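You operate a simulated robot arm through the tools that you are given. There is no shell and no other tool. Be economical: measure what you need, move in short steps, check, and stop when the job is done.

You run a simulated robot arm. Do the job below in one go: nothing can be reset, and whatever is moved stays where it is left.

Task
Stop the short oven and turn it down to 40, put the blue pad away and show FREE.
Fine: vent shut, power stays on; pad in the drawer under the oven, drawer shut; card in the oven's pocket; the red and yellow pads stay.

The check looks at the end state, three seconds after you hand in, the way a careful person would. Anything else that was tipped, shoved, dropped, spilled or broken makes it a failure.

Robot
A 6-joint arm with a two-finger parallel gripper on a trunk, on a base that drives. Base frame: it is fixed to the floor where the robot stands at the start and does not move with it; the origin is under the middle of the robot, x ahead of it, y to its left, z up. Units: m, rad, N and s.
With the tool pointing down near the work surface it reaches from about 0.12 to 0.66 m from the robot's upright axis, wherever it stands. Its first joint turns from -2.897 to 2.897 rad. Places, roughly: black knob of the short oven [0.6, 0.2, 1.5]; blue pad [0, -1.25, 0.75]; blue slide handle of the short oven [0.6, 0.1, 1.4]; drawer under the short oven [0.6, -0.1, 0.5]; grey pocket on the short oven [0.7, -0.1, 1]; inside of the short oven drawer [0.7, -0.1, 0.5]; power switch of the short oven [0.7, -0.1, 1.4]; red pad (7x5x4 cm) [1.1, 0, 0.2]; short oven [1, 0.2, 0.8]; silver knob of the short oven [0.8, -0.2, 1.5]; white card [0.25, -1.5, 0.75]; yellow pad [-3.5, -4, 1.25]. Payload 3.91 kg.
The TCP is the grasp point between the finger pads, 0.03 m short of the fingertips. In the tool frame z runs along the fingers and y along their closing line. The gripper opens to 0.11 m. The fingers are 0.02 m wide and 0.01 m thick; the gripper's body (0.048 by 0.112 m) begins 0.055 m behind the TCP.
Orientation is that of the tool frame in the base frame, as a unit quaternion [x, y, z, w]. With the fingers straight down and closing along the base's y, the tool's x points along the base's -x, its y along +y and its z along -z.

Tools
- The arm moves only by the tool nudge_tool. Its argument "increments" is a list of rows, each an object of numbers (a shift or turn left out is 0, a gripper value left out holds the last): "tx", "ty", "tz": the shift along the tool's x, y, z in mm; "ax", "ay", "az": the turn, a rotation vector about the tool's x, y, z in rad; "grip": the closure, from 0 (fully open) to 1 (shut). In form: [{"tx": .., "ty": .., "tz": .., "ax": .., "ay": .., "az": .., "grip": ..}, ...]. A call has 1 to 20 rows; each row is the pose to reach, as a shift and turn from the pose commanded when the call began, along the tool's axes at that moment. A row lasts 0.2 s, in which the tool goes at most 0.05 m and 0.15 rad; a call with a longer step from one row to the next is refused whole, and so is a gripper value outside its range. Where a pose cannot be reached the arm comes as near as it can. A force on the tool above 90 N (or 10 N above the force at the start of the call, whichever is more), or a blocked arm, ends the call early, and 0.2 s more pass. Each finger travels about 0.045 m/s and halts on what it meets, pressing with about 20 N; the grip force reading is that of the motor and also rises with nothing between the fingers. The clock runs only during rows and for 0.2 s after the last one: add rows that repeat a pose to give the fingers time. The reply holds the time, the measured pose of the TCP, the force on the tool along the base axes, the opening and the grip force, in the units named above and with some noise, with the torque about the TCP (base axes, N m) and any sound that the robot's microphone picked up.
- Cameras (640 x 400 px; columns grow to the right, rows downward): "scene" is now at [0.0308, 0.14, 1.3642]; the picture's right is [-0.14, -0.99, 0.00], its down [-0.16, 0.02, -0.99] and it looks along [0.98, -0.14, -0.16] (base axes); focal length 214 px, centre (320, 200). "wrist" rides on the gripper at [0.071, 0.022, -0.107] in the tool frame; the picture's right is [-0.29, 0.96, 0.00], its down [-0.76, -0.23, -0.61] and it looks along [-0.58, -0.18, 0.79] (tool axes); focal length 243 px, centre (320, 200). There is no depth. A picture from a camera that has moved, and an enlarged one, comes with that camera's place and axes in the base frame and with its lens.
- get_image(camera): a new picture of that camera. It takes no simulated time.
- slide_trunk(by): slides the trunk up (or, below 0, down) by that many m; the arm and the scene camera ride with it, the base frame stays. It gives what a move gives, with no picture.
- base_move(legs): drives the robot by 1 to 6 legs, each [ahead, left, turn to the left] in m, m and rad, along the robot's own axes; the way and the turn of a leg run together, so that a leg with both is an arc; at most 1.5 m and 3.142 rad a leg. The arm and the cameras ride along, it lands a little off, and it stops where it bumps. It gives what a move gives.
- aim_head(pan, tilt): turns the head with the scene camera to pan (to the left, within 1.501 rad either way) and tilt (down, from -0.506 to 1.204), counted from straight ahead of the robot. It gives what a move gives.
- zoom(camera, box): a new picture of the part [left, top, right, bottom] of that camera's present view, enlarged. It takes no simulated time.
- job_done(): hands the job in; it is judged then, once.

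Work in short steps. Places have to be worked out from the pictures, the camera data and where the tool is seen: move nearer, look again, correct. Check each grasp and each placing, and mend what went wrong. You have 120 turns and 98 pictures in all, those below and enlarged ones among them. Open the gripper and draw the arm clear of the work before you hand the job in, unless the task says otherwise; then end with one line.

The tools are called after ">>>" as a command line: name --argument value ..., lists and objects as JSON in quotes. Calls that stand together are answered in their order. nudge_tool: Moves the arm, as the interface text tells. Its arguments: {"type":"object","properties":{"increments":{"type":"array","items":{"type":"object","properties":{"tx":{"type":"number"},"ty":{"type":"number"},"tz":{"type":"number"},"ax":{"type":"number"},"ay":{"type":"number"},"az":{"type":"number"},"grip":{"type":"number"}}}}},"required":["increments"]} The other tools are called the same way: slide_trunk (by) slides the trunk up or down; base_move (legs) drives the base; aim_head (pan, tilt) turns the head that bears the scene camera; get_image (camera) takes a picture; zoom (camera, box) takes an enlarged picture of a part of a camera's view; job_done () hands the job in.

At the start:

```text
t: 0.0
ee_pos: [0.3819, 0.08, 0.9999]
tool_rot: [0.0, 1.0, 0.0, 0.001]
contact_force: [0.4, -1.0, 0.5]
wrist_torque: [0.02, -0.01, -0.02]
opening: 0.1101
grip_force: 0.0
trunk travel left (down, up): [-0.275, 0.315]
robot x, y, heading: [-0.0025, 0.0013, -0.001]
head pan, tilt: [-0.145, 0.164]
```

scene: 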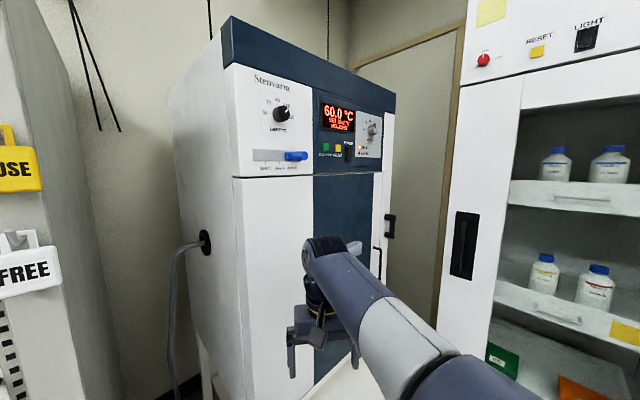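
wrist: 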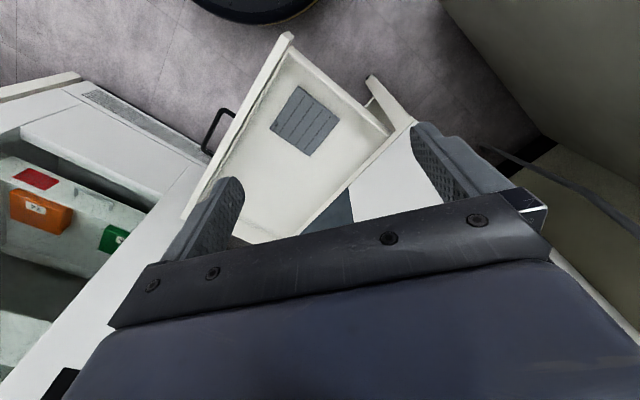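

The oven's panel is ahead. I zoom on it to read the labels.

>>> zoom --camera "scene" --box '[230, 60, 400, 180]'

>>> zoom --camera "scene" --box '[300, 90, 400, 165]'

```text
3.33 times, centred on (315, 120) of scene
camera zoom: at [0.0308, 0.14, 1.3642], right [-0.14, -0.99, 0.0], down [-0.16, 0.02, -0.99], along [0.98, -0.14, -0.16], focal length 715 px, centre (337, 467)
```

zoom: 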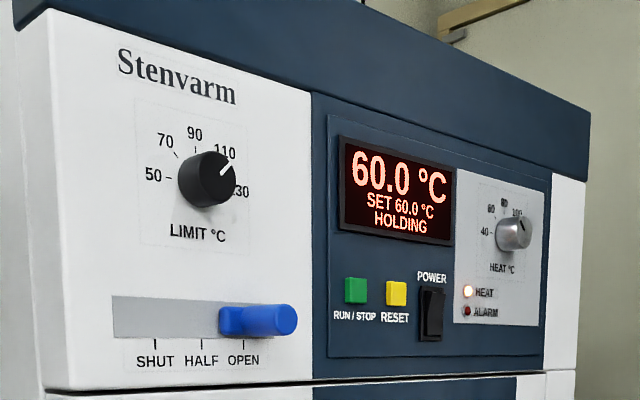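

```text
5.33 times, centred on (350, 128) of scene
camera zoom: at [0.0308, 0.14, 1.3642], right [-0.14, -0.99, 0.0], down [-0.16, 0.02, -0.99], along [0.98, -0.14, -0.16], focal length 1144 px, centre (160, 587)
```

zoom: 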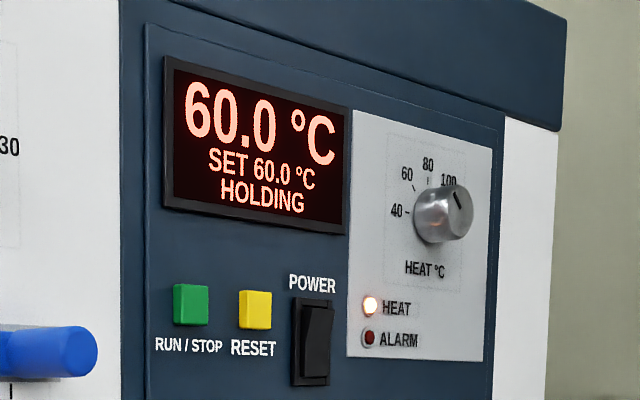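

Silver HEAT knob points near 60 and the display says SET 60, HOLDING. The oven face is turned; I look around before moving.

>>> aim_head --pan -1.45 --tilt 0.45

>>> get_image --camera "scene"

>>> aim_head --pan 0.4 --tilt 0.4

>>> get_image --camera "scene"

```text
t: 1.5
ee_pos: [0.3817, 0.0791, 0.9991]
tool_rot: [0.0, 1.0, 0.0, 0.0]
contact_force: [-0.3, -0.1, -1.2]
wrist_torque: [0.0, -0.03, -0.01]
opening: 0.1098
grip_force: 0.0
trunk travel left (down, up): [-0.275, 0.315]
robot x, y, heading: [-0.0027, -0.003, 0.0]
head pan, tilt: [-1.45, 0.45]
```

```text
93 pictures are left
camera scene: at [-0.05, 0.0622, 1.3377], right [-0.99, -0.12, 0.0], down [-0.05, 0.43, -0.9], along [0.11, -0.89, -0.44], focal length 214 px, centre (320, 200)
```

scene: 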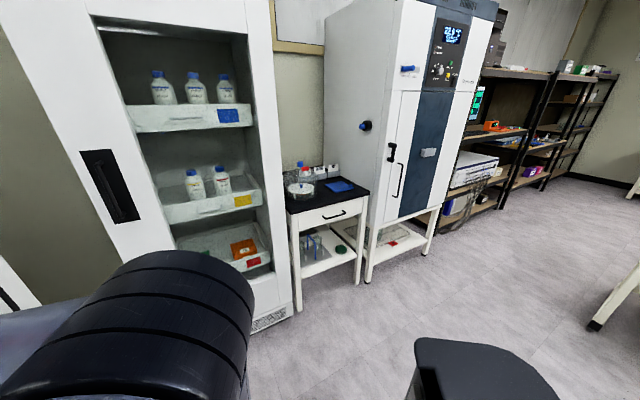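

```text
t: 3.3
ee_pos: [0.3825, 0.0804, 1.0]
tool_rot: [0.0, 1.0, 0.001, 0.0]
contact_force: [0.4, 0.6, 0.6]
wrist_torque: [-0.01, 0.05, 0.0]
opening: 0.11
grip_force: 0.2
trunk travel left (down, up): [-0.275, 0.315]
robot x, y, heading: [-0.0017, -0.0001, 0.002]
head pan, tilt: [0.4, 0.4]
```

```text
92 pictures are left
camera scene: at [0.0243, 0.1895, 1.3423], right [0.39, -0.92, 0.0], down [-0.36, -0.15, -0.92], along [0.85, 0.36, -0.39], focal length 214 px, centre (320, 200)
```

scene: 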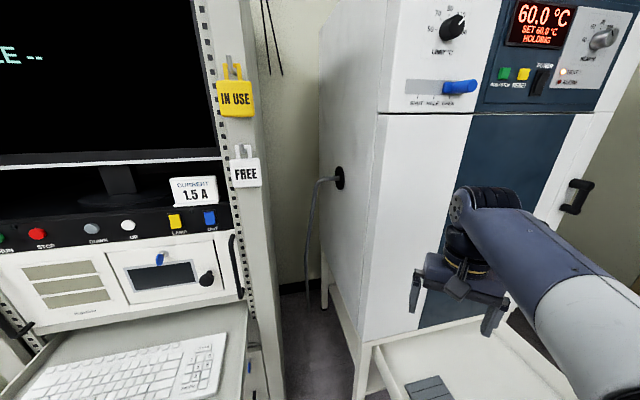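

The pad and card seem to be on the small black-topped table to the right. I look at the drawer/pocket region beneath the oven first.

>>> aim_head --pan -0.2 --tilt 0.9

>>> get_image --camera "scene"

```text
t: 4.3
ee_pos: [0.3812, 0.0791, 1.0]
tool_rot: [0.0, 1.0, 0.0, 0.0]
contact_force: [0.5, 0.2, -0.5]
wrist_torque: [-0.01, -0.03, 0.04]
opening: 0.1099
grip_force: 0.2
trunk travel left (down, up): [-0.275, 0.315]
robot x, y, heading: [0.002, -0.0008, -0.002]
head pan, tilt: [-0.201, 0.901]
```

```text
91 pictures are left
camera scene: at [0.0129, 0.1385, 1.2994], right [-0.2, -0.98, 0.0], down [-0.77, 0.16, -0.62], along [0.61, -0.12, -0.78], focal length 214 px, centre (320, 200)
```

scene: 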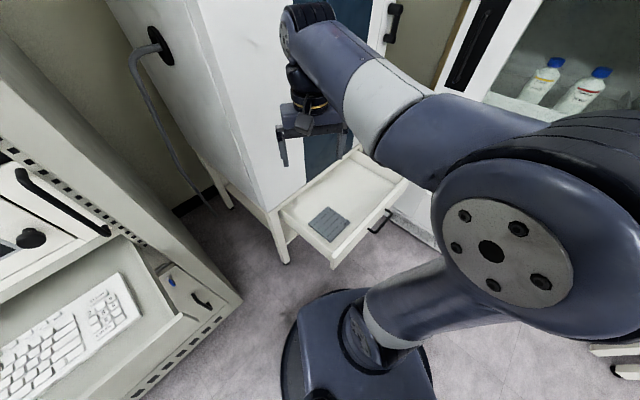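

The drawer is already open (grey pad inside). The oven's face looks turned so that I should head about +0.6 rad and move right ~0.4 m; first the turn, then check.

>>> base_move --legs '[[0, 0, 0.6], [0, -0.3, 0]]'

>>> aim_head --pan 0 --tilt 0.0

>>> get_image --camera "scene"

>>> aim_head --pan 0 --tilt 0.9

>>> get_image --camera "scene"

```text
t: 8.0
ee_pos: [0.4406, 0.0335, 1.0003]
tool_rot: [-0.297, 0.955, 0.0, 0.0]
contact_force: [-0.3, 0.5, 0.2]
wrist_torque: [0.02, -0.03, 0.01]
opening: 0.1101
grip_force: 0.1
trunk travel left (down, up): [-0.275, 0.315]
robot x, y, heading: [0.1709, -0.2483, 0.602]
head pan, tilt: [-0.201, 0.901]
```

```text
t: 9.2
ee_pos: [0.4403, 0.0333, 1.0]
tool_rot: [-0.297, 0.955, 0.0, -0.001]
contact_force: [-0.1, 0.0, 0.0]
wrist_torque: [0.01, -0.01, -0.01]
opening: 0.1097
grip_force: 0.0
trunk travel left (down, up): [-0.275, 0.315]
robot x, y, heading: [0.1718, -0.2484, 0.6]
head pan, tilt: [0.0, 0.0]
```

```text
90 pictures are left
camera scene: at [0.1075, -0.1044, 1.3792], right [0.57, -0.82, 0.0], down [0.0, 0.0, -1.0], along [0.82, 0.57, 0.0], focal length 214 px, centre (320, 200)
```

scene: 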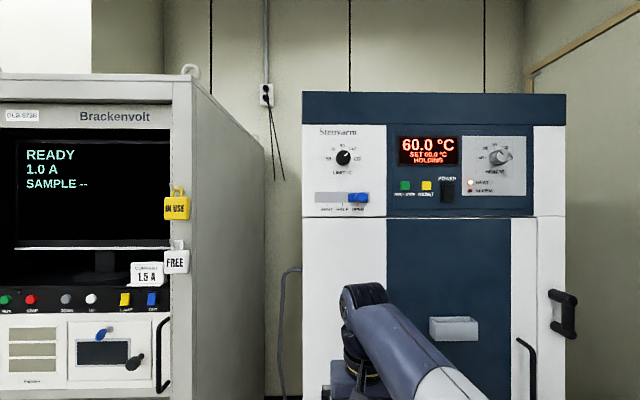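

```text
t: 10.4
ee_pos: [0.4397, 0.0332, 1.0003]
tool_rot: [-0.297, 0.955, 0.0, 0.0]
contact_force: [0.9, -0.4, 0.5]
wrist_torque: [-0.01, -0.02, 0.01]
opening: 0.1099
grip_force: 0.0
trunk travel left (down, up): [-0.275, 0.315]
robot x, y, heading: [0.1695, -0.2479, 0.603]
head pan, tilt: [0.0, 0.901]
```

```text
89 pictures are left
camera scene: at [0.0955, -0.1126, 1.2994], right [0.57, -0.82, 0.0], down [-0.65, -0.44, -0.62], along [0.51, 0.35, -0.78], focal length 214 px, centre (320, 200)
```

scene: 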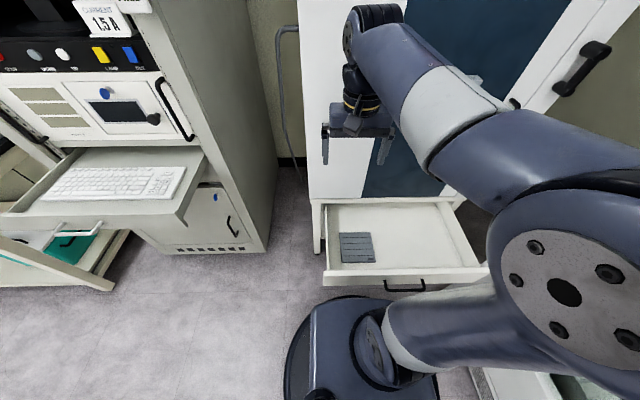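

The robot is square with the oven (heading 0.602); triangulation puts the panel face ~0.58 m ahead of the axis, green button at about l=-0.065, z=1.415. I raise the trunk and bring the tool horizontal, fingers shut.

>>> slide_trunk --by 0.3

>>> nudge_tool --increments '[{"ay": -0.14, "grip": 1}, {"ay": -0.28}, {"ay": -0.42}, {"ay": -0.56}, {"ay": -0.7}, {"ay": -0.84}, {"ay": -0.98}, {"ay": -1.12}, {"ay": -1.26}, {"ay": -1.4}, {"ay": -1.5}, {"ay": -1.5708}, {"ay": -1.5708}]'

>>> aim_head --pan -0.2 --tilt 0.5

>>> get_image --camera "scene"

```text
t: 13.4
ee_pos: [0.4406, 0.0341, 1.2993]
tool_rot: [-0.297, 0.955, 0.0, 0.0]
contact_force: [0.8, -0.8, 0.4]
wrist_torque: [0.0, 0.01, 0.03]
opening: 0.1099
grip_force: 0.1
trunk travel left (down, up): [-0.575, 0.015]
robot x, y, heading: [0.1719, -0.2476, 0.602]
head pan, tilt: [0.0, 0.901]
```

```text
t: 16.2
ee_pos: [0.4394, 0.0331, 1.3005]
tool_rot: [-0.21, 0.675, 0.209, 0.676]
contact_force: [-0.4, -0.2, 0.0]
wrist_torque: [0.0, 0.0, 0.0]
opening: 0.0
grip_force: 19.6
trunk travel left (down, up): [-0.575, 0.015]
robot x, y, heading: [0.1723, -0.2481, 0.6]
head pan, tilt: [0.0, 0.901]
```

```text
t: 17.1
ee_pos: [0.4409, 0.0336, 1.3004]
tool_rot: [-0.209, 0.676, 0.209, 0.675]
contact_force: [0.0, -0.2, 0.1]
wrist_torque: [0.0, -0.01, -0.02]
opening: 0.0
grip_force: 19.8
trunk travel left (down, up): [-0.575, 0.015]
robot x, y, heading: [0.1671, -0.2478, 0.607]
head pan, tilt: [-0.201, 0.499]
```

```text
88 pictures are left
camera scene: at [0.1169, -0.1198, 1.6331], right [0.39, -0.92, 0.0], down [-0.44, -0.19, -0.88], along [0.81, 0.34, -0.48], focal length 214 px, centre (320, 200)
```

scene: 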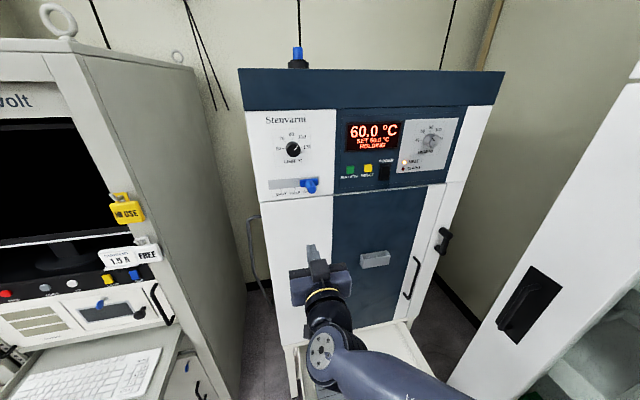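

Tool is horizontal. I move up 115 mm and right 144 mm, in front of the green button, and check in the pictures.

>>> nudge_tool --increments '[{"tx": -30, "ty": -36}, {"tx": -60, "ty": -72}, {"tx": -90, "ty": -108}, {"tx": -115, "ty": -144}, {"tx": -115, "ty": -144, "tz": 40}, {"tx": -115, "ty": -144, "tz": 80}, {"tx": -115, "ty": -144, "tz": 80}]'

>>> get_image --camera "wrist"

>>> zoom --camera "scene" --box '[240, 100, 480, 250]'

```text
t: 18.7
ee_pos: [0.5889, -0.0397, 1.415]
tool_rot: [-0.211, 0.675, 0.21, 0.675]
contact_force: [-0.1, 0.3, -0.2]
wrist_torque: [0.0, 0.03, 0.02]
opening: 0.0
grip_force: 20.2
out of reach, approached as far as the arm can: row 3, 4, 5
trunk travel left (down, up): [-0.575, 0.015]
robot x, y, heading: [0.1697, -0.2507, 0.6]
head pan, tilt: [-0.201, 0.499]
```

```text
87 pictures are left
camera wrist: at [0.4881, -0.0825, 1.3448], right [-0.54, 0.79, 0.29], down [-0.37, -0.53, 0.76], along [0.75, 0.31, 0.58], focal length 243 px, centre (320, 200)
```

wrist: 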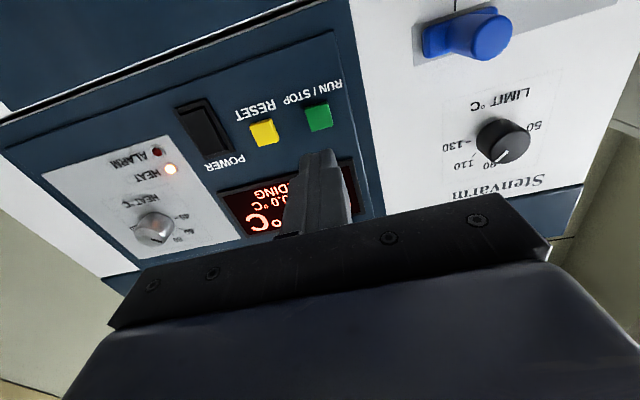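

```text
2.67 times, centred on (360, 175) of scene
camera zoom: at [0.1172, -0.12, 1.6332], right [0.39, -0.92, 0.0], down [-0.44, -0.19, -0.88], along [0.81, 0.34, -0.48], focal length 572 px, centre (213, 267)
```

zoom: 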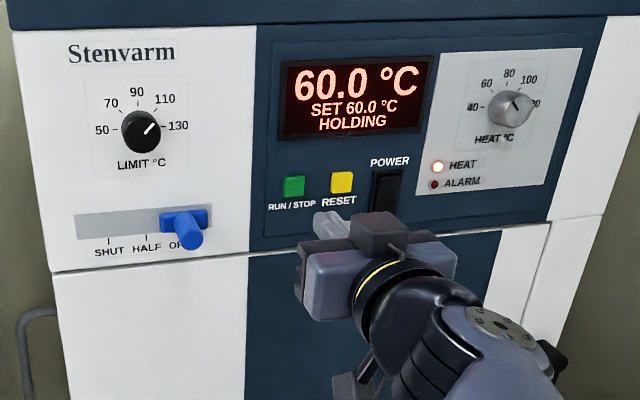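

Both views put the button at l≈-0.061, z≈1.416, and the tool is lined up with it (tip at f≈0.495). I advance toward it, then in small steps.

>>> nudge_tool --increments '[{"tz": 30}, {"tz": 50}, {"tz": 55}, {"tz": 55}]'

>>> zoom --camera "wrist" --box '[220, 60, 420, 240]'

```text
t: 19.7
ee_pos: [0.6341, -0.0087, 1.4157]
tool_rot: [-0.21, 0.675, 0.21, 0.675]
contact_force: [-0.8, -0.4, 0.6]
wrist_torque: [0.01, -0.01, -0.01]
opening: 0.0002
grip_force: 19.7
trunk travel left (down, up): [-0.575, 0.015]
robot x, y, heading: [0.1717, -0.2479, 0.598]
head pan, tilt: [-0.201, 0.499]
```

```text
2.22 times, centred on (320, 150) of wrist
camera zoom: at [0.5329, -0.0512, 1.345], right [-0.54, 0.79, 0.29], down [-0.37, -0.53, 0.76], along [0.75, 0.3, 0.58], focal length 539 px, centre (320, 311)
```

zoom: 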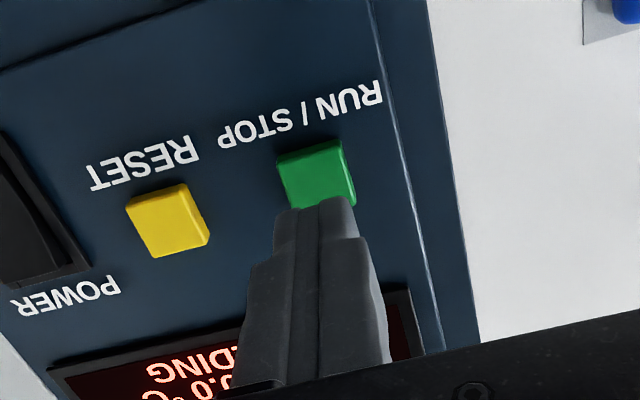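

Well lined up. I press on in 2 mm steps.

>>> nudge_tool --increments '[{"tz": 4}, {"tz": 8}, {"tz": 12}, {"tz": 15}, {"tz": 18}]'

>>> zoom --camera "scene" --box '[240, 100, 480, 250]'

```text
t: 20.9
ee_pos: [0.6475, 0.0007, 1.4142]
tool_rot: [-0.21, 0.675, 0.21, 0.676]
contact_force: [1.4, -0.5, -0.9]
wrist_torque: [0.02, -0.01, -0.02]
opening: 0.0
grip_force: 20.1
trunk travel left (down, up): [-0.575, 0.015]
robot x, y, heading: [0.1678, -0.2494, 0.597]
head pan, tilt: [-0.201, 0.499]
```

```text
2.67 times, centred on (360, 175) of scene
camera zoom: at [0.117, -0.1198, 1.6332], right [0.39, -0.92, 0.0], down [-0.44, -0.19, -0.88], along [0.81, 0.34, -0.48], focal length 572 px, centre (213, 267)
```

zoom: 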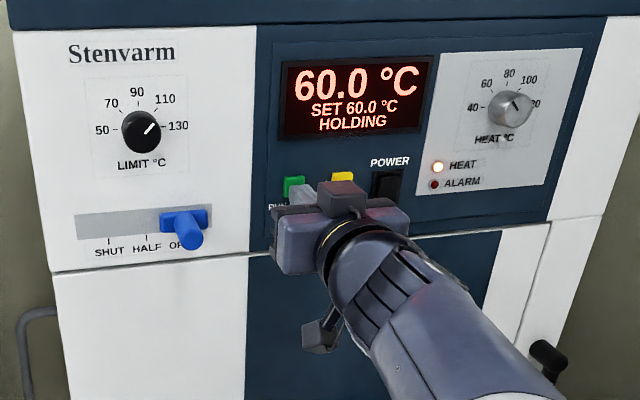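

No contact yet; continue.

>>> nudge_tool --increments '[{"tz": 3}, {"tz": 6}, {"tz": 9}, {"tz": 12}, {"tz": 14}]'

>>> zoom --camera "scene" --box '[240, 100, 480, 250]'

```text
t: 22.1
ee_pos: [0.6587, 0.0093, 1.4144]
tool_rot: [-0.209, 0.675, 0.209, 0.676]
contact_force: [-2.2, -1.2, -1.4]
wrist_torque: [-0.04, 0.03, 0.02]
opening: 0.0
grip_force: 19.8
trunk travel left (down, up): [-0.575, 0.015]
robot x, y, heading: [0.1707, -0.2455, 0.601]
head pan, tilt: [-0.201, 0.499]
heard: click
```

```text
2.67 times, centred on (360, 175) of scene
camera zoom: at [0.1167, -0.1201, 1.6332], right [0.39, -0.92, 0.0], down [-0.44, -0.19, -0.88], along [0.81, 0.34, -0.48], focal length 572 px, centre (213, 267)
```

zoom: 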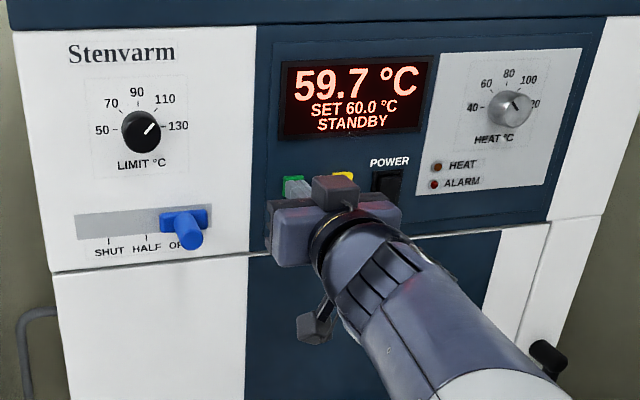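

STANDBY now. I back off 90 mm, then line up in front of the blue slide knob (tip at about f=0.53, l=0.056, z=1.388) with fingers part open.

>>> nudge_tool --increments '[{"tz": -45}, {"tz": -90}, {"tz": -90, "ty": 40, "tx": 10, "grip": 0.5}, {"tz": -90, "ty": 80, "tx": 20}, {"tz": -90, "ty": 118, "tx": 26}, {"tz": -90, "ty": 118, "tx": 26}, {"tz": -90, "ty": 118, "tx": 26}]'

>>> get_image --camera "wrist"

>>> zoom --camera "scene" --box '[240, 130, 400, 230]'

```text
t: 23.7
ee_pos: [0.517, 0.055, 1.3874]
tool_rot: [-0.21, 0.675, 0.21, 0.675]
contact_force: [0.1, -0.6, -0.8]
wrist_torque: [-0.01, 0.0, 0.0]
opening: 0.0553
grip_force: 0.0
trunk travel left (down, up): [-0.575, 0.015]
robot x, y, heading: [0.1677, -0.2504, 0.605]
head pan, tilt: [-0.201, 0.499]
```

```text
82 pictures are left
camera wrist: at [0.4175, 0.0132, 1.3189], right [-0.54, 0.79, 0.29], down [-0.37, -0.53, 0.76], along [0.75, 0.3, 0.58], focal length 243 px, centre (320, 200)
```

wrist: 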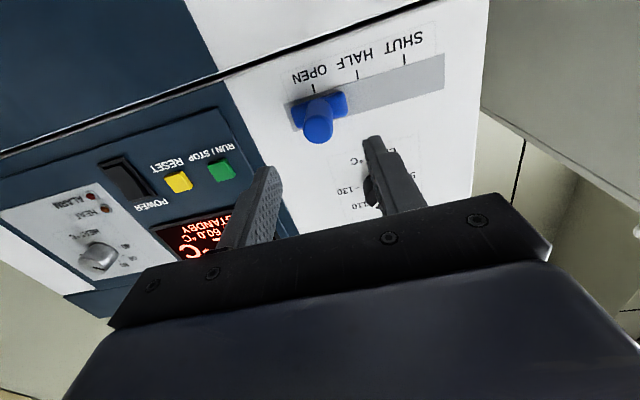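

```text
4.00 times, centred on (320, 180) of scene
camera zoom: at [0.1169, -0.12, 1.6332], right [0.39, -0.92, 0.0], down [-0.44, -0.19, -0.88], along [0.81, 0.34, -0.48], focal length 858 px, centre (320, 280)
```

zoom: 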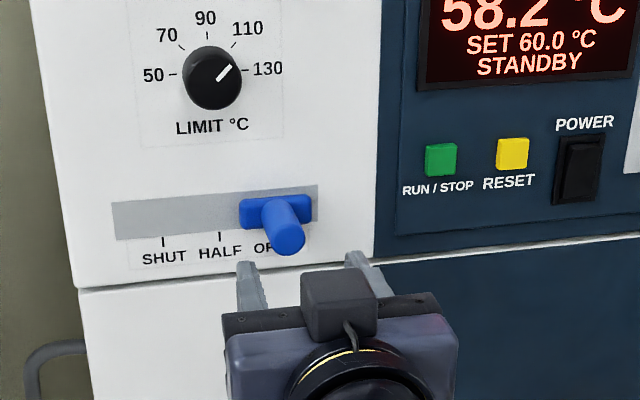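

Aligned within a few mm. I advance 68 mm so that the fingers straddle the stub, then look.

>>> nudge_tool --increments '[{"tz": 35}, {"tz": 60}, {"tz": 66}, {"tz": 66}]'

>>> zoom --camera "wrist" --box '[200, 40, 480, 240]'

```text
t: 24.7
ee_pos: [0.5718, 0.093, 1.3895]
tool_rot: [-0.209, 0.675, 0.209, 0.676]
contact_force: [-0.3, -0.2, -0.2]
wrist_torque: [-0.03, 0.01, -0.01]
opening: 0.055
grip_force: 0.0
trunk travel left (down, up): [-0.575, 0.015]
robot x, y, heading: [0.1701, -0.2475, 0.601]
head pan, tilt: [-0.201, 0.499]
```

```text
2.00 times, centred on (340, 140) of wrist
camera zoom: at [0.472, 0.0503, 1.319], right [-0.54, 0.79, 0.29], down [-0.37, -0.53, 0.76], along [0.75, 0.3, 0.58], focal length 485 px, centre (280, 320)
```

zoom: 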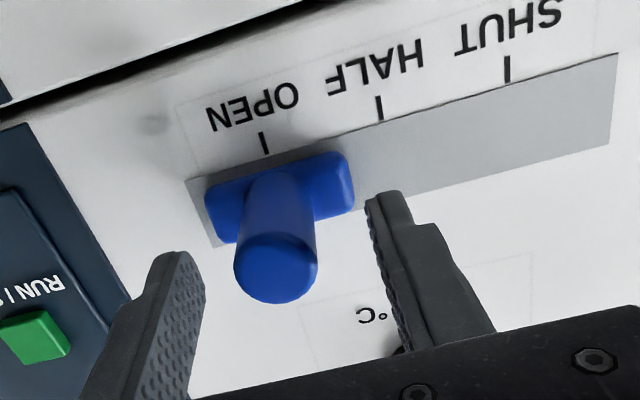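

The stub lies between the fingers. I close on it.

>>> nudge_tool --increments '[{"tz": 2, "grip": 0.9}, {"tz": 2}, {"tz": 2}, {"tz": 2}, {"tz": 2}]'

>>> zoom --camera "wrist" --box '[200, 40, 480, 240]'

```text
t: 25.9
ee_pos: [0.5748, 0.095, 1.3891]
tool_rot: [-0.21, 0.675, 0.21, 0.675]
contact_force: [0.0, 1.4, 0.9]
wrist_torque: [-0.04, 0.06, 0.94]
opening: 0.0229
grip_force: 44.6
trunk travel left (down, up): [-0.575, 0.015]
robot x, y, heading: [0.169, -0.2487, 0.6]
head pan, tilt: [-0.201, 0.499]
```

```text
2.00 times, centred on (340, 140) of wrist
camera zoom: at [0.4737, 0.0514, 1.319], right [-0.54, 0.79, 0.29], down [-0.37, -0.53, 0.76], along [0.75, 0.3, 0.58], focal length 485 px, centre (280, 320)
```

zoom: 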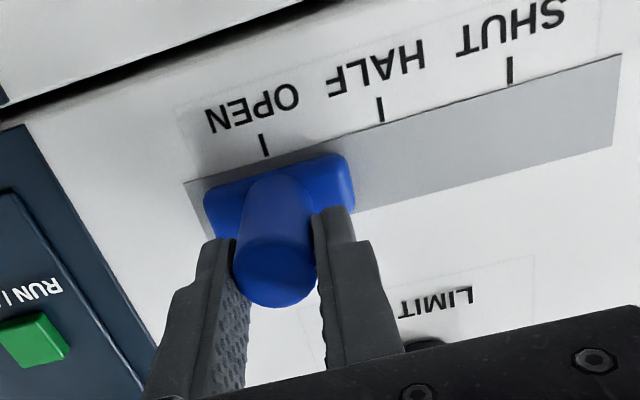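

Gripped (23 mm). Drag left 75 mm.

>>> nudge_tool --increments '[{"ty": 10}, {"ty": 20}, {"ty": 30}, {"ty": 40}, {"ty": 50}, {"ty": 60}, {"ty": 68}, {"ty": 75}, {"ty": 75}]'

>>> get_image --camera "wrist"

>>> zoom --camera "scene" --box '[240, 130, 400, 230]'

```text
t: 27.9
ee_pos: [0.5302, 0.1544, 1.3896]
tool_rot: [-0.209, 0.675, 0.21, 0.676]
contact_force: [-8.2, -6.9, -7.9]
wrist_torque: [0.0, 0.06, 0.86]
opening: 0.0231
grip_force: 45.5
trunk travel left (down, up): [-0.575, 0.015]
robot x, y, heading: [0.1682, -0.2511, 0.603]
head pan, tilt: [-0.201, 0.499]
```

```text
78 pictures are left
camera wrist: at [0.4301, 0.1122, 1.319], right [-0.54, 0.79, 0.29], down [-0.37, -0.53, 0.76], along [0.75, 0.3, 0.58], focal length 243 px, centre (320, 200)
```

wrist: 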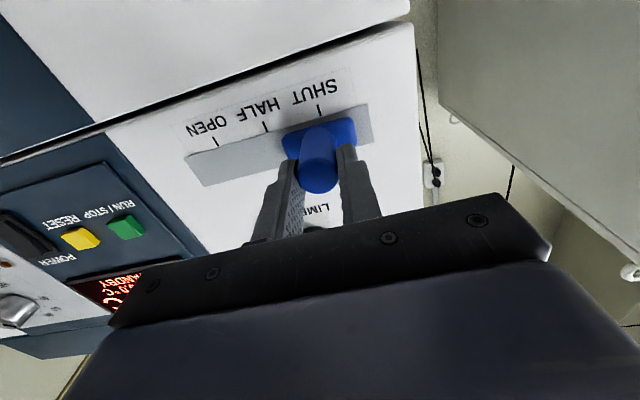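

```text
4.00 times, centred on (320, 180) of scene
camera zoom: at [0.1158, -0.1205, 1.6331], right [0.39, -0.92, 0.0], down [-0.44, -0.19, -0.88], along [0.81, 0.34, -0.48], focal length 858 px, centre (320, 280)
```

zoom: 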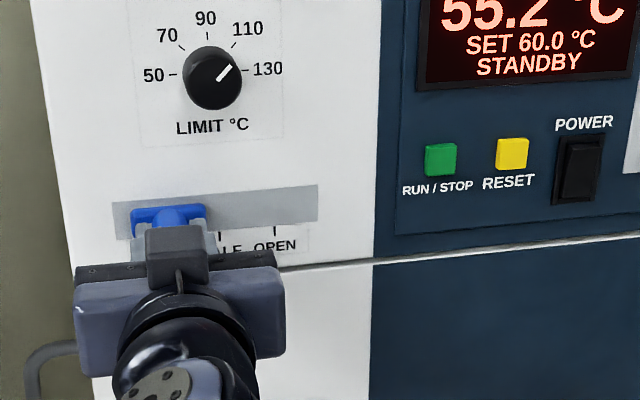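

The slide is ~4–5 mm short of SHUT. Drag further.

>>> nudge_tool --increments '[{"ty": 3}, {"ty": 6}, {"ty": 7}, {"ty": 7}]'

>>> zoom --camera "scene" --box '[240, 130, 400, 230]'

```text
t: 28.9
ee_pos: [0.5271, 0.1594, 1.3892]
tool_rot: [-0.209, 0.676, 0.21, 0.675]
contact_force: [-7.1, -14.2, -14.3]
wrist_torque: [-0.21, 0.17, 0.72]
opening: 0.0234
grip_force: 44.8
trunk travel left (down, up): [-0.575, 0.015]
robot x, y, heading: [0.1699, -0.2484, 0.599]
head pan, tilt: [-0.201, 0.499]
```

```text
4.00 times, centred on (320, 180) of scene
camera zoom: at [0.1163, -0.1217, 1.6332], right [0.39, -0.92, 0.0], down [-0.44, -0.19, -0.88], along [0.81, 0.34, -0.48], focal length 858 px, centre (320, 280)
```

zoom: 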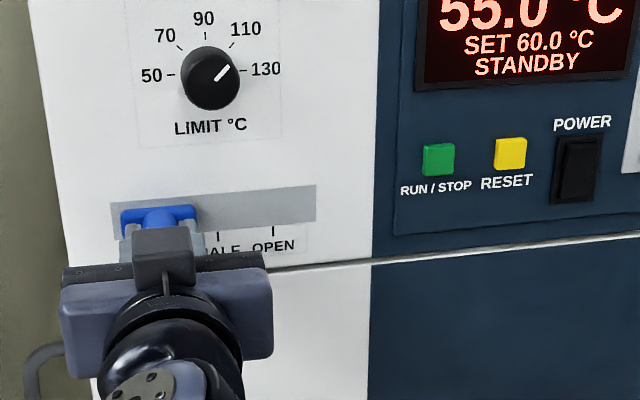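

Bar is centred on SHUT. Release and back away.

>>> nudge_tool --increments '[{"grip": 0.5}, {}, {}, {}, {"tz": -40}, {"tz": -85}, {"tz": -85}]'

>>> zoom --camera "wrist" --box '[160, 20, 480, 220]'

```text
t: 30.5
ee_pos: [0.4574, 0.1118, 1.3888]
tool_rot: [-0.21, 0.676, 0.209, 0.675]
contact_force: [-0.8, 0.1, 0.4]
wrist_torque: [0.01, -0.01, -0.01]
opening: 0.0549
grip_force: 0.2
trunk travel left (down, up): [-0.575, 0.015]
robot x, y, heading: [0.17, -0.249, 0.599]
head pan, tilt: [-0.201, 0.499]
```

```text
2.00 times, centred on (320, 120) of wrist
camera zoom: at [0.3569, 0.07, 1.3194], right [-0.54, 0.79, 0.29], down [-0.37, -0.53, 0.76], along [0.75, 0.3, 0.58], focal length 485 px, centre (320, 360)
```

zoom: 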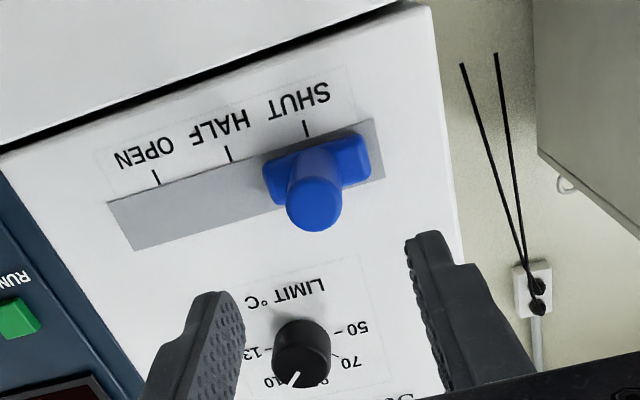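

SHUT is set. Now across to the silver HEAT knob (about l=-0.29, z=1.48).

>>> nudge_tool --increments '[{"ty": -45, "tx": -10}, {"ty": -90, "tx": -20}, {"ty": -135, "tx": -30}, {"ty": -180, "tx": -40}, {"ty": -225, "tx": -50}, {"ty": -270, "tx": -60}, {"ty": -315, "tx": -70}, {"ty": -360, "tx": -80}, {"ty": -405, "tx": -90}, {"ty": -410, "tx": -90}, {"ty": -410, "tx": -90}]'

>>> get_image --camera "wrist"

>>> zoom --camera "scene" --box '[380, 100, 500, 175]'

```text
t: 32.9
ee_pos: [0.6903, -0.225, 1.4785]
tool_rot: [-0.209, 0.675, 0.209, 0.676]
contact_force: [-0.2, 0.7, 0.4]
wrist_torque: [0.01, 0.0, -0.03]
opening: 0.0552
grip_force: 0.0
out of reach, approached as far as the arm can: row 3
trunk travel left (down, up): [-0.575, 0.015]
robot x, y, heading: [0.1722, -0.2434, 0.598]
head pan, tilt: [-0.201, 0.499]
```

```text
74 pictures are left
camera wrist: at [0.5894, -0.2678, 1.4089], right [-0.54, 0.79, 0.29], down [-0.37, -0.53, 0.76], along [0.75, 0.3, 0.58], focal length 243 px, centre (320, 200)
```

wrist: 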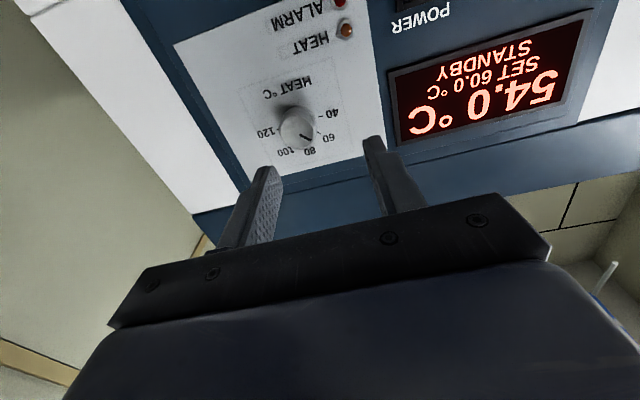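

```text
5.33 times, centred on (440, 138) of scene
camera zoom: at [0.1168, -0.1197, 1.6332], right [0.39, -0.92, 0.0], down [-0.44, -0.19, -0.88], along [0.81, 0.34, -0.48], focal length 1144 px, centre (-320, 533)
```

zoom: 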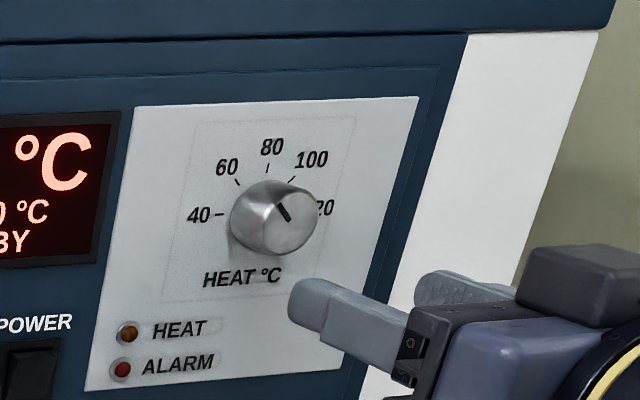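

Pointer is at 60; 40 is 45° counter-clockwise. Wrist geometry says shift ~20 mm right; I do that, open a bit more, and advance 50 mm to recheck.

>>> nudge_tool --increments '[{"ty": -20, "tx": -2, "grip": 0.3}, {"ty": -20, "tx": -2, "tz": 30}, {"ty": -20, "tx": -2, "tz": 55}, {"ty": -20, "tx": -2, "tz": 55}]'

>>> zoom --camera "wrist" --box '[160, 40, 480, 240]'

>>> zoom --camera "scene" --box '[380, 100, 500, 175]'

```text
t: 33.9
ee_pos: [0.7485, -0.2111, 1.4805]
tool_rot: [-0.209, 0.675, 0.209, 0.676]
contact_force: [-0.4, 0.2, -0.2]
wrist_torque: [-0.02, -0.02, -0.04]
opening: 0.0767
grip_force: 0.1
trunk travel left (down, up): [-0.575, 0.015]
robot x, y, heading: [0.1706, -0.2497, 0.605]
head pan, tilt: [-0.201, 0.499]
```

```text
2.00 times, centred on (320, 140) of wrist
camera zoom: at [0.6465, -0.2531, 1.4112], right [-0.54, 0.79, 0.29], down [-0.37, -0.53, 0.76], along [0.75, 0.3, 0.58], focal length 485 px, centre (320, 320)
```

zoom: 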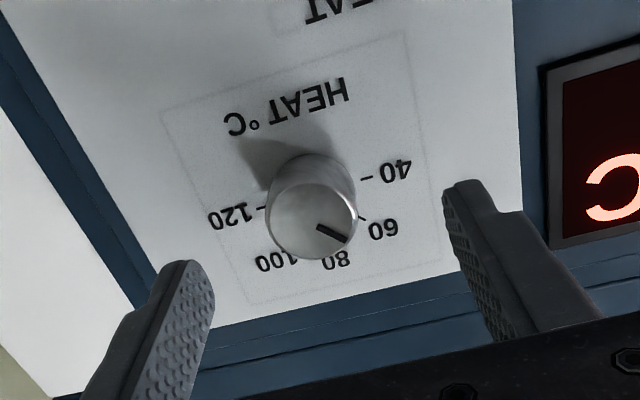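

```text
5.33 times, centred on (440, 138) of scene
camera zoom: at [0.1171, -0.12, 1.6332], right [0.39, -0.92, 0.0], down [-0.44, -0.19, -0.88], along [0.81, 0.34, -0.48], focal length 1144 px, centre (-320, 533)
```

zoom: 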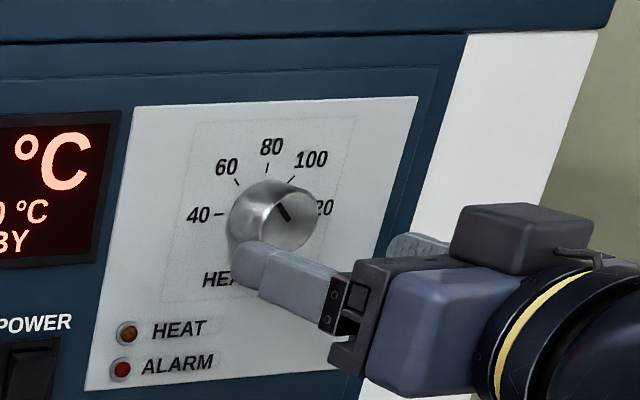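

Nearly centred; small trim (3 mm right, 2 mm up) and advance 38 mm, watching contact, then close.

>>> nudge_tool --increments '[{"ty": -3, "tx": -2, "tz": 20}, {"ty": -3, "tx": -2, "tz": 36}, {"ty": -3, "tx": -2, "tz": 36, "grip": 0.9}, {"ty": -3, "tx": -2, "tz": 36}, {"ty": -3, "tx": -2, "tz": 36}, {"ty": -3, "tx": -2, "tz": 36}, {"ty": -3, "tx": -2, "tz": 36}]'

>>> zoom --camera "wrist" --box '[160, 40, 480, 240]'

>>> zoom --camera "scene" --box '[340, 90, 500, 190]'

```text
t: 35.5
ee_pos: [0.7794, -0.195, 1.4821]
tool_rot: [-0.208, 0.676, 0.208, 0.676]
contact_force: [9.3, -8.9, 3.3]
wrist_torque: [0.02, 0.07, -0.61]
opening: 0.0357
grip_force: 45.3
trunk travel left (down, up): [-0.575, 0.015]
robot x, y, heading: [0.1699, -0.2466, 0.601]
head pan, tilt: [-0.201, 0.499]
```

```text
2.00 times, centred on (320, 140) of wrist
camera zoom: at [0.6789, -0.2373, 1.4127], right [-0.54, 0.79, 0.29], down [-0.37, -0.53, 0.76], along [0.76, 0.3, 0.58], focal length 485 px, centre (320, 320)
```

zoom: 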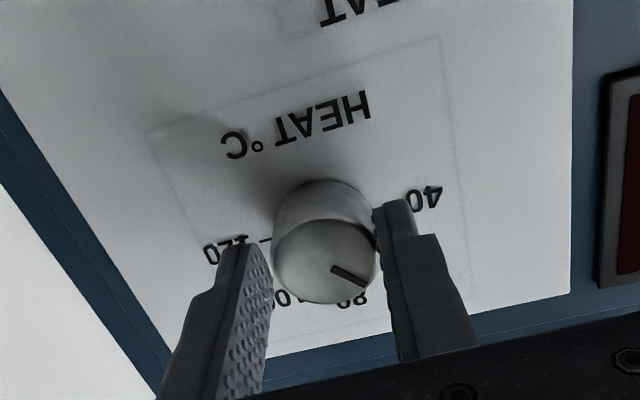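

```text
4.00 times, centred on (420, 140) of scene
camera zoom: at [0.1188, -0.1217, 1.6334], right [0.39, -0.92, 0.0], down [-0.44, -0.19, -0.88], along [0.81, 0.34, -0.48], focal length 858 px, centre (-80, 440)
```

zoom: 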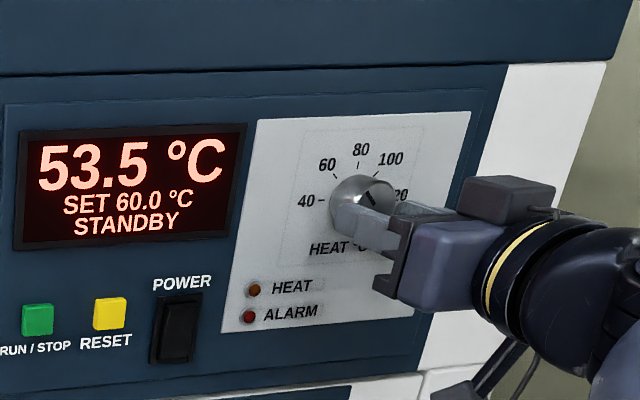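

Gripped. I roll the tool counter-clockwise (az negative) ~45°, and read the SET value.

>>> nudge_tool --increments '[{"ty": -2}, {"ty": -2, "az": -0.12}, {"ty": -2, "az": -0.24}, {"ty": -2, "az": -0.36}, {"ty": -2, "az": -0.48}, {"ty": -2, "az": -0.6}, {"ty": -2, "az": -0.7}, {"ty": -2, "az": -0.7}]'

>>> zoom --camera "scene" --box '[340, 90, 500, 190]'

```text
t: 37.3
ee_pos: [0.781, -0.199, 1.4831]
tool_rot: [-0.427, 0.563, -0.036, 0.707]
contact_force: [19.7, -16.1, 17.1]
wrist_torque: [0.74, -0.75, 0.14]
opening: 0.0357
grip_force: 45.3
trunk travel left (down, up): [-0.575, 0.015]
robot x, y, heading: [0.1744, -0.2471, 0.603]
head pan, tilt: [-0.201, 0.499]
```

```text
4.00 times, centred on (420, 140) of scene
camera zoom: at [0.1196, -0.1234, 1.6337], right [0.39, -0.92, 0.0], down [-0.44, -0.18, -0.88], along [0.81, 0.34, -0.48], focal length 858 px, centre (-80, 440)
```

zoom: 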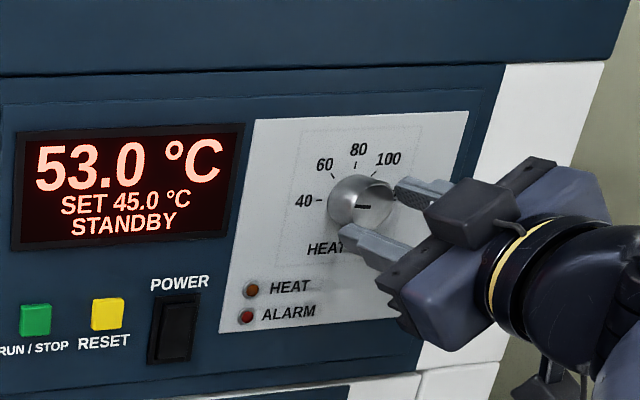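

SET 45.0 – about 0.23 rad more. I also relieve the side force.

>>> nudge_tool --increments '[{"ty": 3}, {"ty": 3, "az": -0.1}, {"ty": 3, "az": -0.22}, {"ty": 3, "az": -0.22}]'

>>> zoom --camera "scene" --box '[340, 90, 500, 190]'

```text
t: 38.3
ee_pos: [0.7827, -0.1998, 1.484]
tool_rot: [-0.483, 0.512, -0.116, 0.7]
contact_force: [34.3, -25.3, 35.3]
wrist_torque: [0.76, -0.32, -1.12]
opening: 0.0353
grip_force: 45.4
trunk travel left (down, up): [-0.575, 0.015]
robot x, y, heading: [0.1742, -0.2498, 0.594]
head pan, tilt: [-0.201, 0.499]
```

```text
4.00 times, centred on (420, 140) of scene
camera zoom: at [0.1209, -0.1254, 1.6339], right [0.39, -0.92, 0.0], down [-0.44, -0.18, -0.88], along [0.81, 0.34, -0.48], focal length 858 px, centre (-80, 440)
```

zoom: 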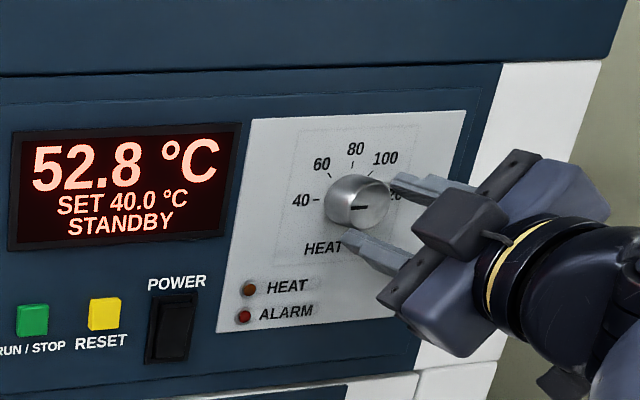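

SET 40.0. Release and back off.

>>> nudge_tool --increments '[{"ty": -3, "grip": 0.3}, {"ty": -3}, {"ty": -3}, {"ty": -3}, {"ty": -3}, {"ty": -3, "tz": -40}, {"ty": -3, "tz": -85}, {"ty": -3, "tz": -120}, {"ty": -3, "tz": -120}]'

>>> zoom --camera "scene" --box '[240, 90, 480, 240]'

```text
t: 40.3
ee_pos: [0.6788, -0.2613, 1.4835]
tool_rot: [-0.488, 0.512, -0.112, 0.698]
contact_force: [-0.1, 0.3, 0.7]
wrist_torque: [-0.05, 0.0, 0.0]
opening: 0.0768
grip_force: 0.0
trunk travel left (down, up): [-0.575, 0.015]
robot x, y, heading: [0.1672, -0.2481, 0.604]
head pan, tilt: [-0.201, 0.499]
```

```text
2.67 times, centred on (360, 165) of scene
camera zoom: at [0.1169, -0.12, 1.6332], right [0.39, -0.92, 0.0], down [-0.44, -0.19, -0.88], along [0.81, 0.34, -0.48], focal length 572 px, centre (213, 293)
```

zoom: 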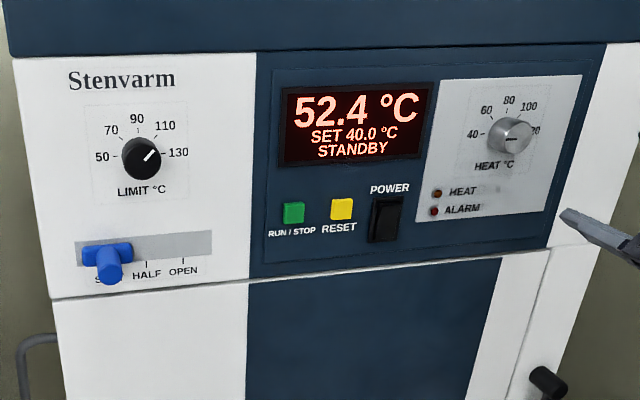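

All oven settings show right. Now I straighten the tool's roll, pull back, view the pocket, and look to the right/rear before driving.

>>> nudge_tool --increments '[{"tz": -30, "az": 0.14}, {"tz": -60, "az": 0.28}, {"tz": -60, "az": 0.42}, {"tz": -60, "az": 0.56}, {"tz": -60, "az": 0.7}, {"tz": -60, "az": 0.84}, {"tz": -60, "az": 0.92}, {"tz": -60, "az": 0.92}]'

>>> zoom --camera "scene" --box '[300, 220, 460, 320]'

>>> aim_head --pan -1.5 --tilt 0.7

>>> get_image --camera "scene"

```text
t: 42.1
ee_pos: [0.6298, -0.2951, 1.4823]
tool_rot: [-0.208, 0.676, 0.21, 0.675]
contact_force: [0.3, -0.2, 0.8]
wrist_torque: [0.01, -0.02, 0.01]
opening: 0.0769
grip_force: 0.0
trunk travel left (down, up): [-0.575, 0.015]
robot x, y, heading: [0.1699, -0.247, 0.6]
head pan, tilt: [-0.201, 0.499]
```

```text
4.00 times, centred on (380, 270) of scene
camera zoom: at [0.117, -0.1199, 1.6332], right [0.39, -0.92, 0.0], down [-0.44, -0.19, -0.88], along [0.81, 0.34, -0.48], focal length 858 px, centre (80, -80)
```

zoom: 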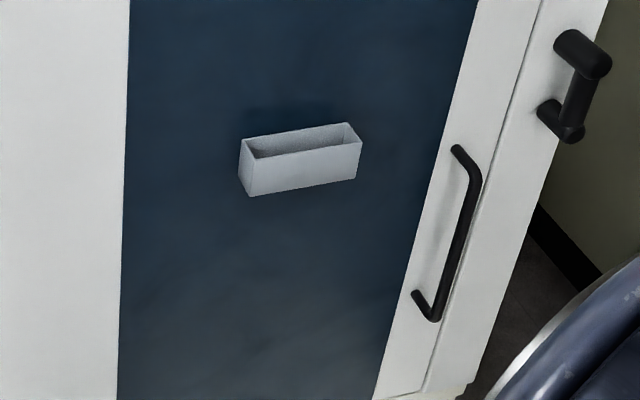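

```text
t: 43.5
ee_pos: [0.6291, -0.2968, 1.4834]
tool_rot: [-0.21, 0.675, 0.209, 0.675]
contact_force: [0.3, -0.1, 0.1]
wrist_torque: [0.03, -0.01, 0.03]
opening: 0.077
grip_force: 0.1
trunk travel left (down, up): [-0.575, 0.015]
robot x, y, heading: [0.1692, -0.2491, 0.598]
head pan, tilt: [-1.499, 0.7]
```

```text
64 pictures are left
camera scene: at [0.0862, -0.2218, 1.6155], right [-0.78, -0.62, 0.0], down [-0.4, 0.5, -0.77], along [0.48, -0.6, -0.64], focal length 214 px, centre (320, 200)
```

scene: 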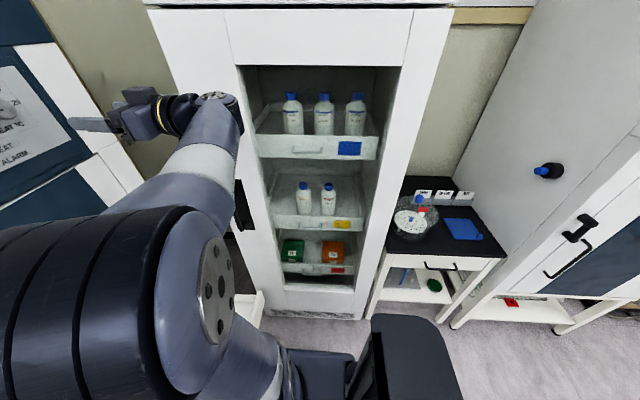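

The table carries a dish, bottles, three white cards at the back and the blue pad. Zoom.

>>> zoom --camera "scene" --box '[360, 160, 520, 260]'

>>> aim_head --pan -1.5 --tilt 1.2

>>> get_image --camera "scene"

```text
4.00 times, centred on (440, 210) of scene
camera zoom: at [0.0862, -0.2218, 1.6155], right [-0.78, -0.62, 0.0], down [-0.4, 0.5, -0.77], along [0.48, -0.6, -0.64], focal length 858 px, centre (-160, 160)
```

zoom: 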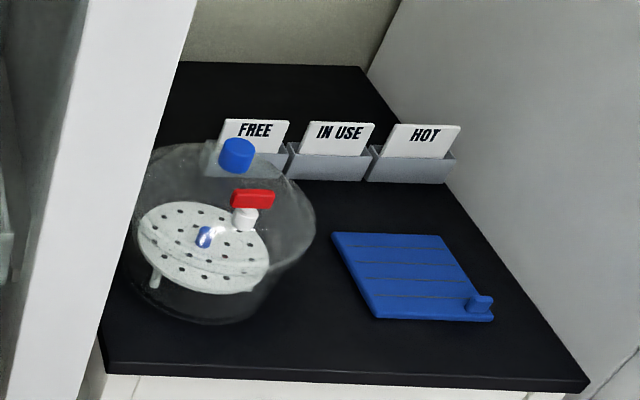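

```text
t: 44.5
ee_pos: [0.6288, -0.2956, 1.484]
tool_rot: [-0.209, 0.675, 0.21, 0.675]
contact_force: [-0.5, 1.2, 0.1]
wrist_torque: [0.01, -0.01, 0.0]
opening: 0.0772
grip_force: 0.0
trunk travel left (down, up): [-0.575, 0.015]
robot x, y, heading: [0.1706, -0.2474, 0.602]
head pan, tilt: [-1.499, 1.201]
```

```text
62 pictures are left
camera scene: at [0.0681, -0.1991, 1.5795], right [-0.78, -0.62, 0.0], down [-0.58, 0.73, -0.36], along [0.23, -0.28, -0.93], focal length 214 px, centre (320, 200)
```

scene: 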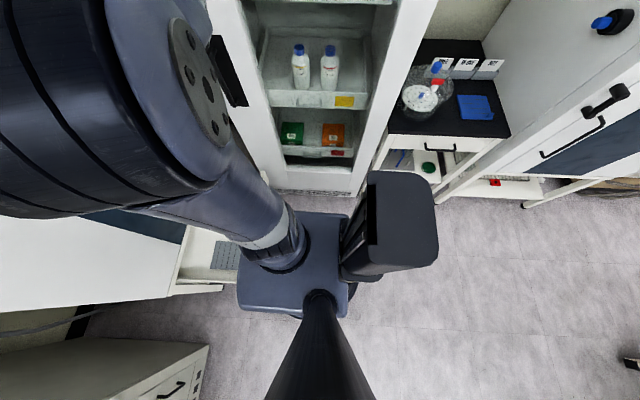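

Three cards stand in grey holders; FREE is the left, behind the glass dome. I bring the tool down-pointing near the robot's middle, then drive back 0.7 m and turn right 90°.

>>> nudge_tool --increments '[{"ay": 0.14, "ty": 25}, {"ay": 0.28, "ty": 50}, {"ay": 0.42, "ty": 75}, {"ay": 0.56, "ty": 100}, {"ay": 0.7, "ty": 125}, {"ay": 0.84, "ty": 150}, {"ay": 0.98, "ty": 175}, {"ay": 1.12, "ty": 200}, {"ay": 1.26, "ty": 225}, {"ay": 1.4, "ty": 250}, {"ay": 1.5, "ty": 275}, {"ay": 1.5708, "ty": 300}, {"ay": 1.5708, "ty": 300}]'

>>> base_move --legs '[[-0.7, 0, 0], [0, 0, -1.571]]'

>>> aim_head --pan -0.1 --tilt 0.8

>>> get_image --camera "scene"

```text
t: 47.3
ee_pos: [0.4642, -0.0456, 1.4114]
tool_rot: [-0.295, 0.955, 0.0, 0.001]
contact_force: [-0.4, -0.4, 0.8]
wrist_torque: [0.01, 0.06, 0.01]
opening: 0.077
grip_force: 0.1
out of reach, approached as far as the arm can: row 10, 11, 12, 13
trunk travel left (down, up): [-0.575, 0.015]
robot x, y, heading: [0.1708, -0.2469, 0.597]
head pan, tilt: [-1.499, 1.201]
```

```text
t: 54.9
ee_pos: [-0.198, -0.9364, 1.4119]
tool_rot: [0.461, 0.887, -0.001, 0.001]
contact_force: [-0.3, -0.1, 0.0]
wrist_torque: [0.02, -0.05, 0.01]
opening: 0.0773
grip_force: 0.0
trunk travel left (down, up): [-0.575, 0.015]
robot x, y, heading: [-0.4027, -0.6442, -0.96]
head pan, tilt: [-1.499, 1.201]
```

```text
t: 56.5
ee_pos: [-0.1967, -0.9383, 1.4111]
tool_rot: [0.461, 0.887, 0.0, 0.002]
contact_force: [0.1, -0.7, -0.1]
wrist_torque: [-0.02, 0.01, 0.02]
opening: 0.0769
grip_force: 0.1
trunk travel left (down, up): [-0.575, 0.015]
robot x, y, heading: [-0.4023, -0.6404, -0.959]
head pan, tilt: [-0.099, 0.799]
```

```text
61 pictures are left
camera scene: at [-0.2743, -0.5781, 1.6072], right [-0.87, -0.49, 0.0], down [-0.35, 0.63, -0.7], along [0.34, -0.61, -0.72], focal length 214 px, centre (320, 200)
```

scene: 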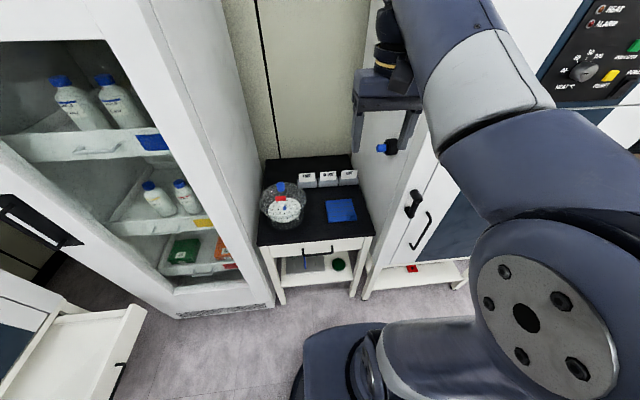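

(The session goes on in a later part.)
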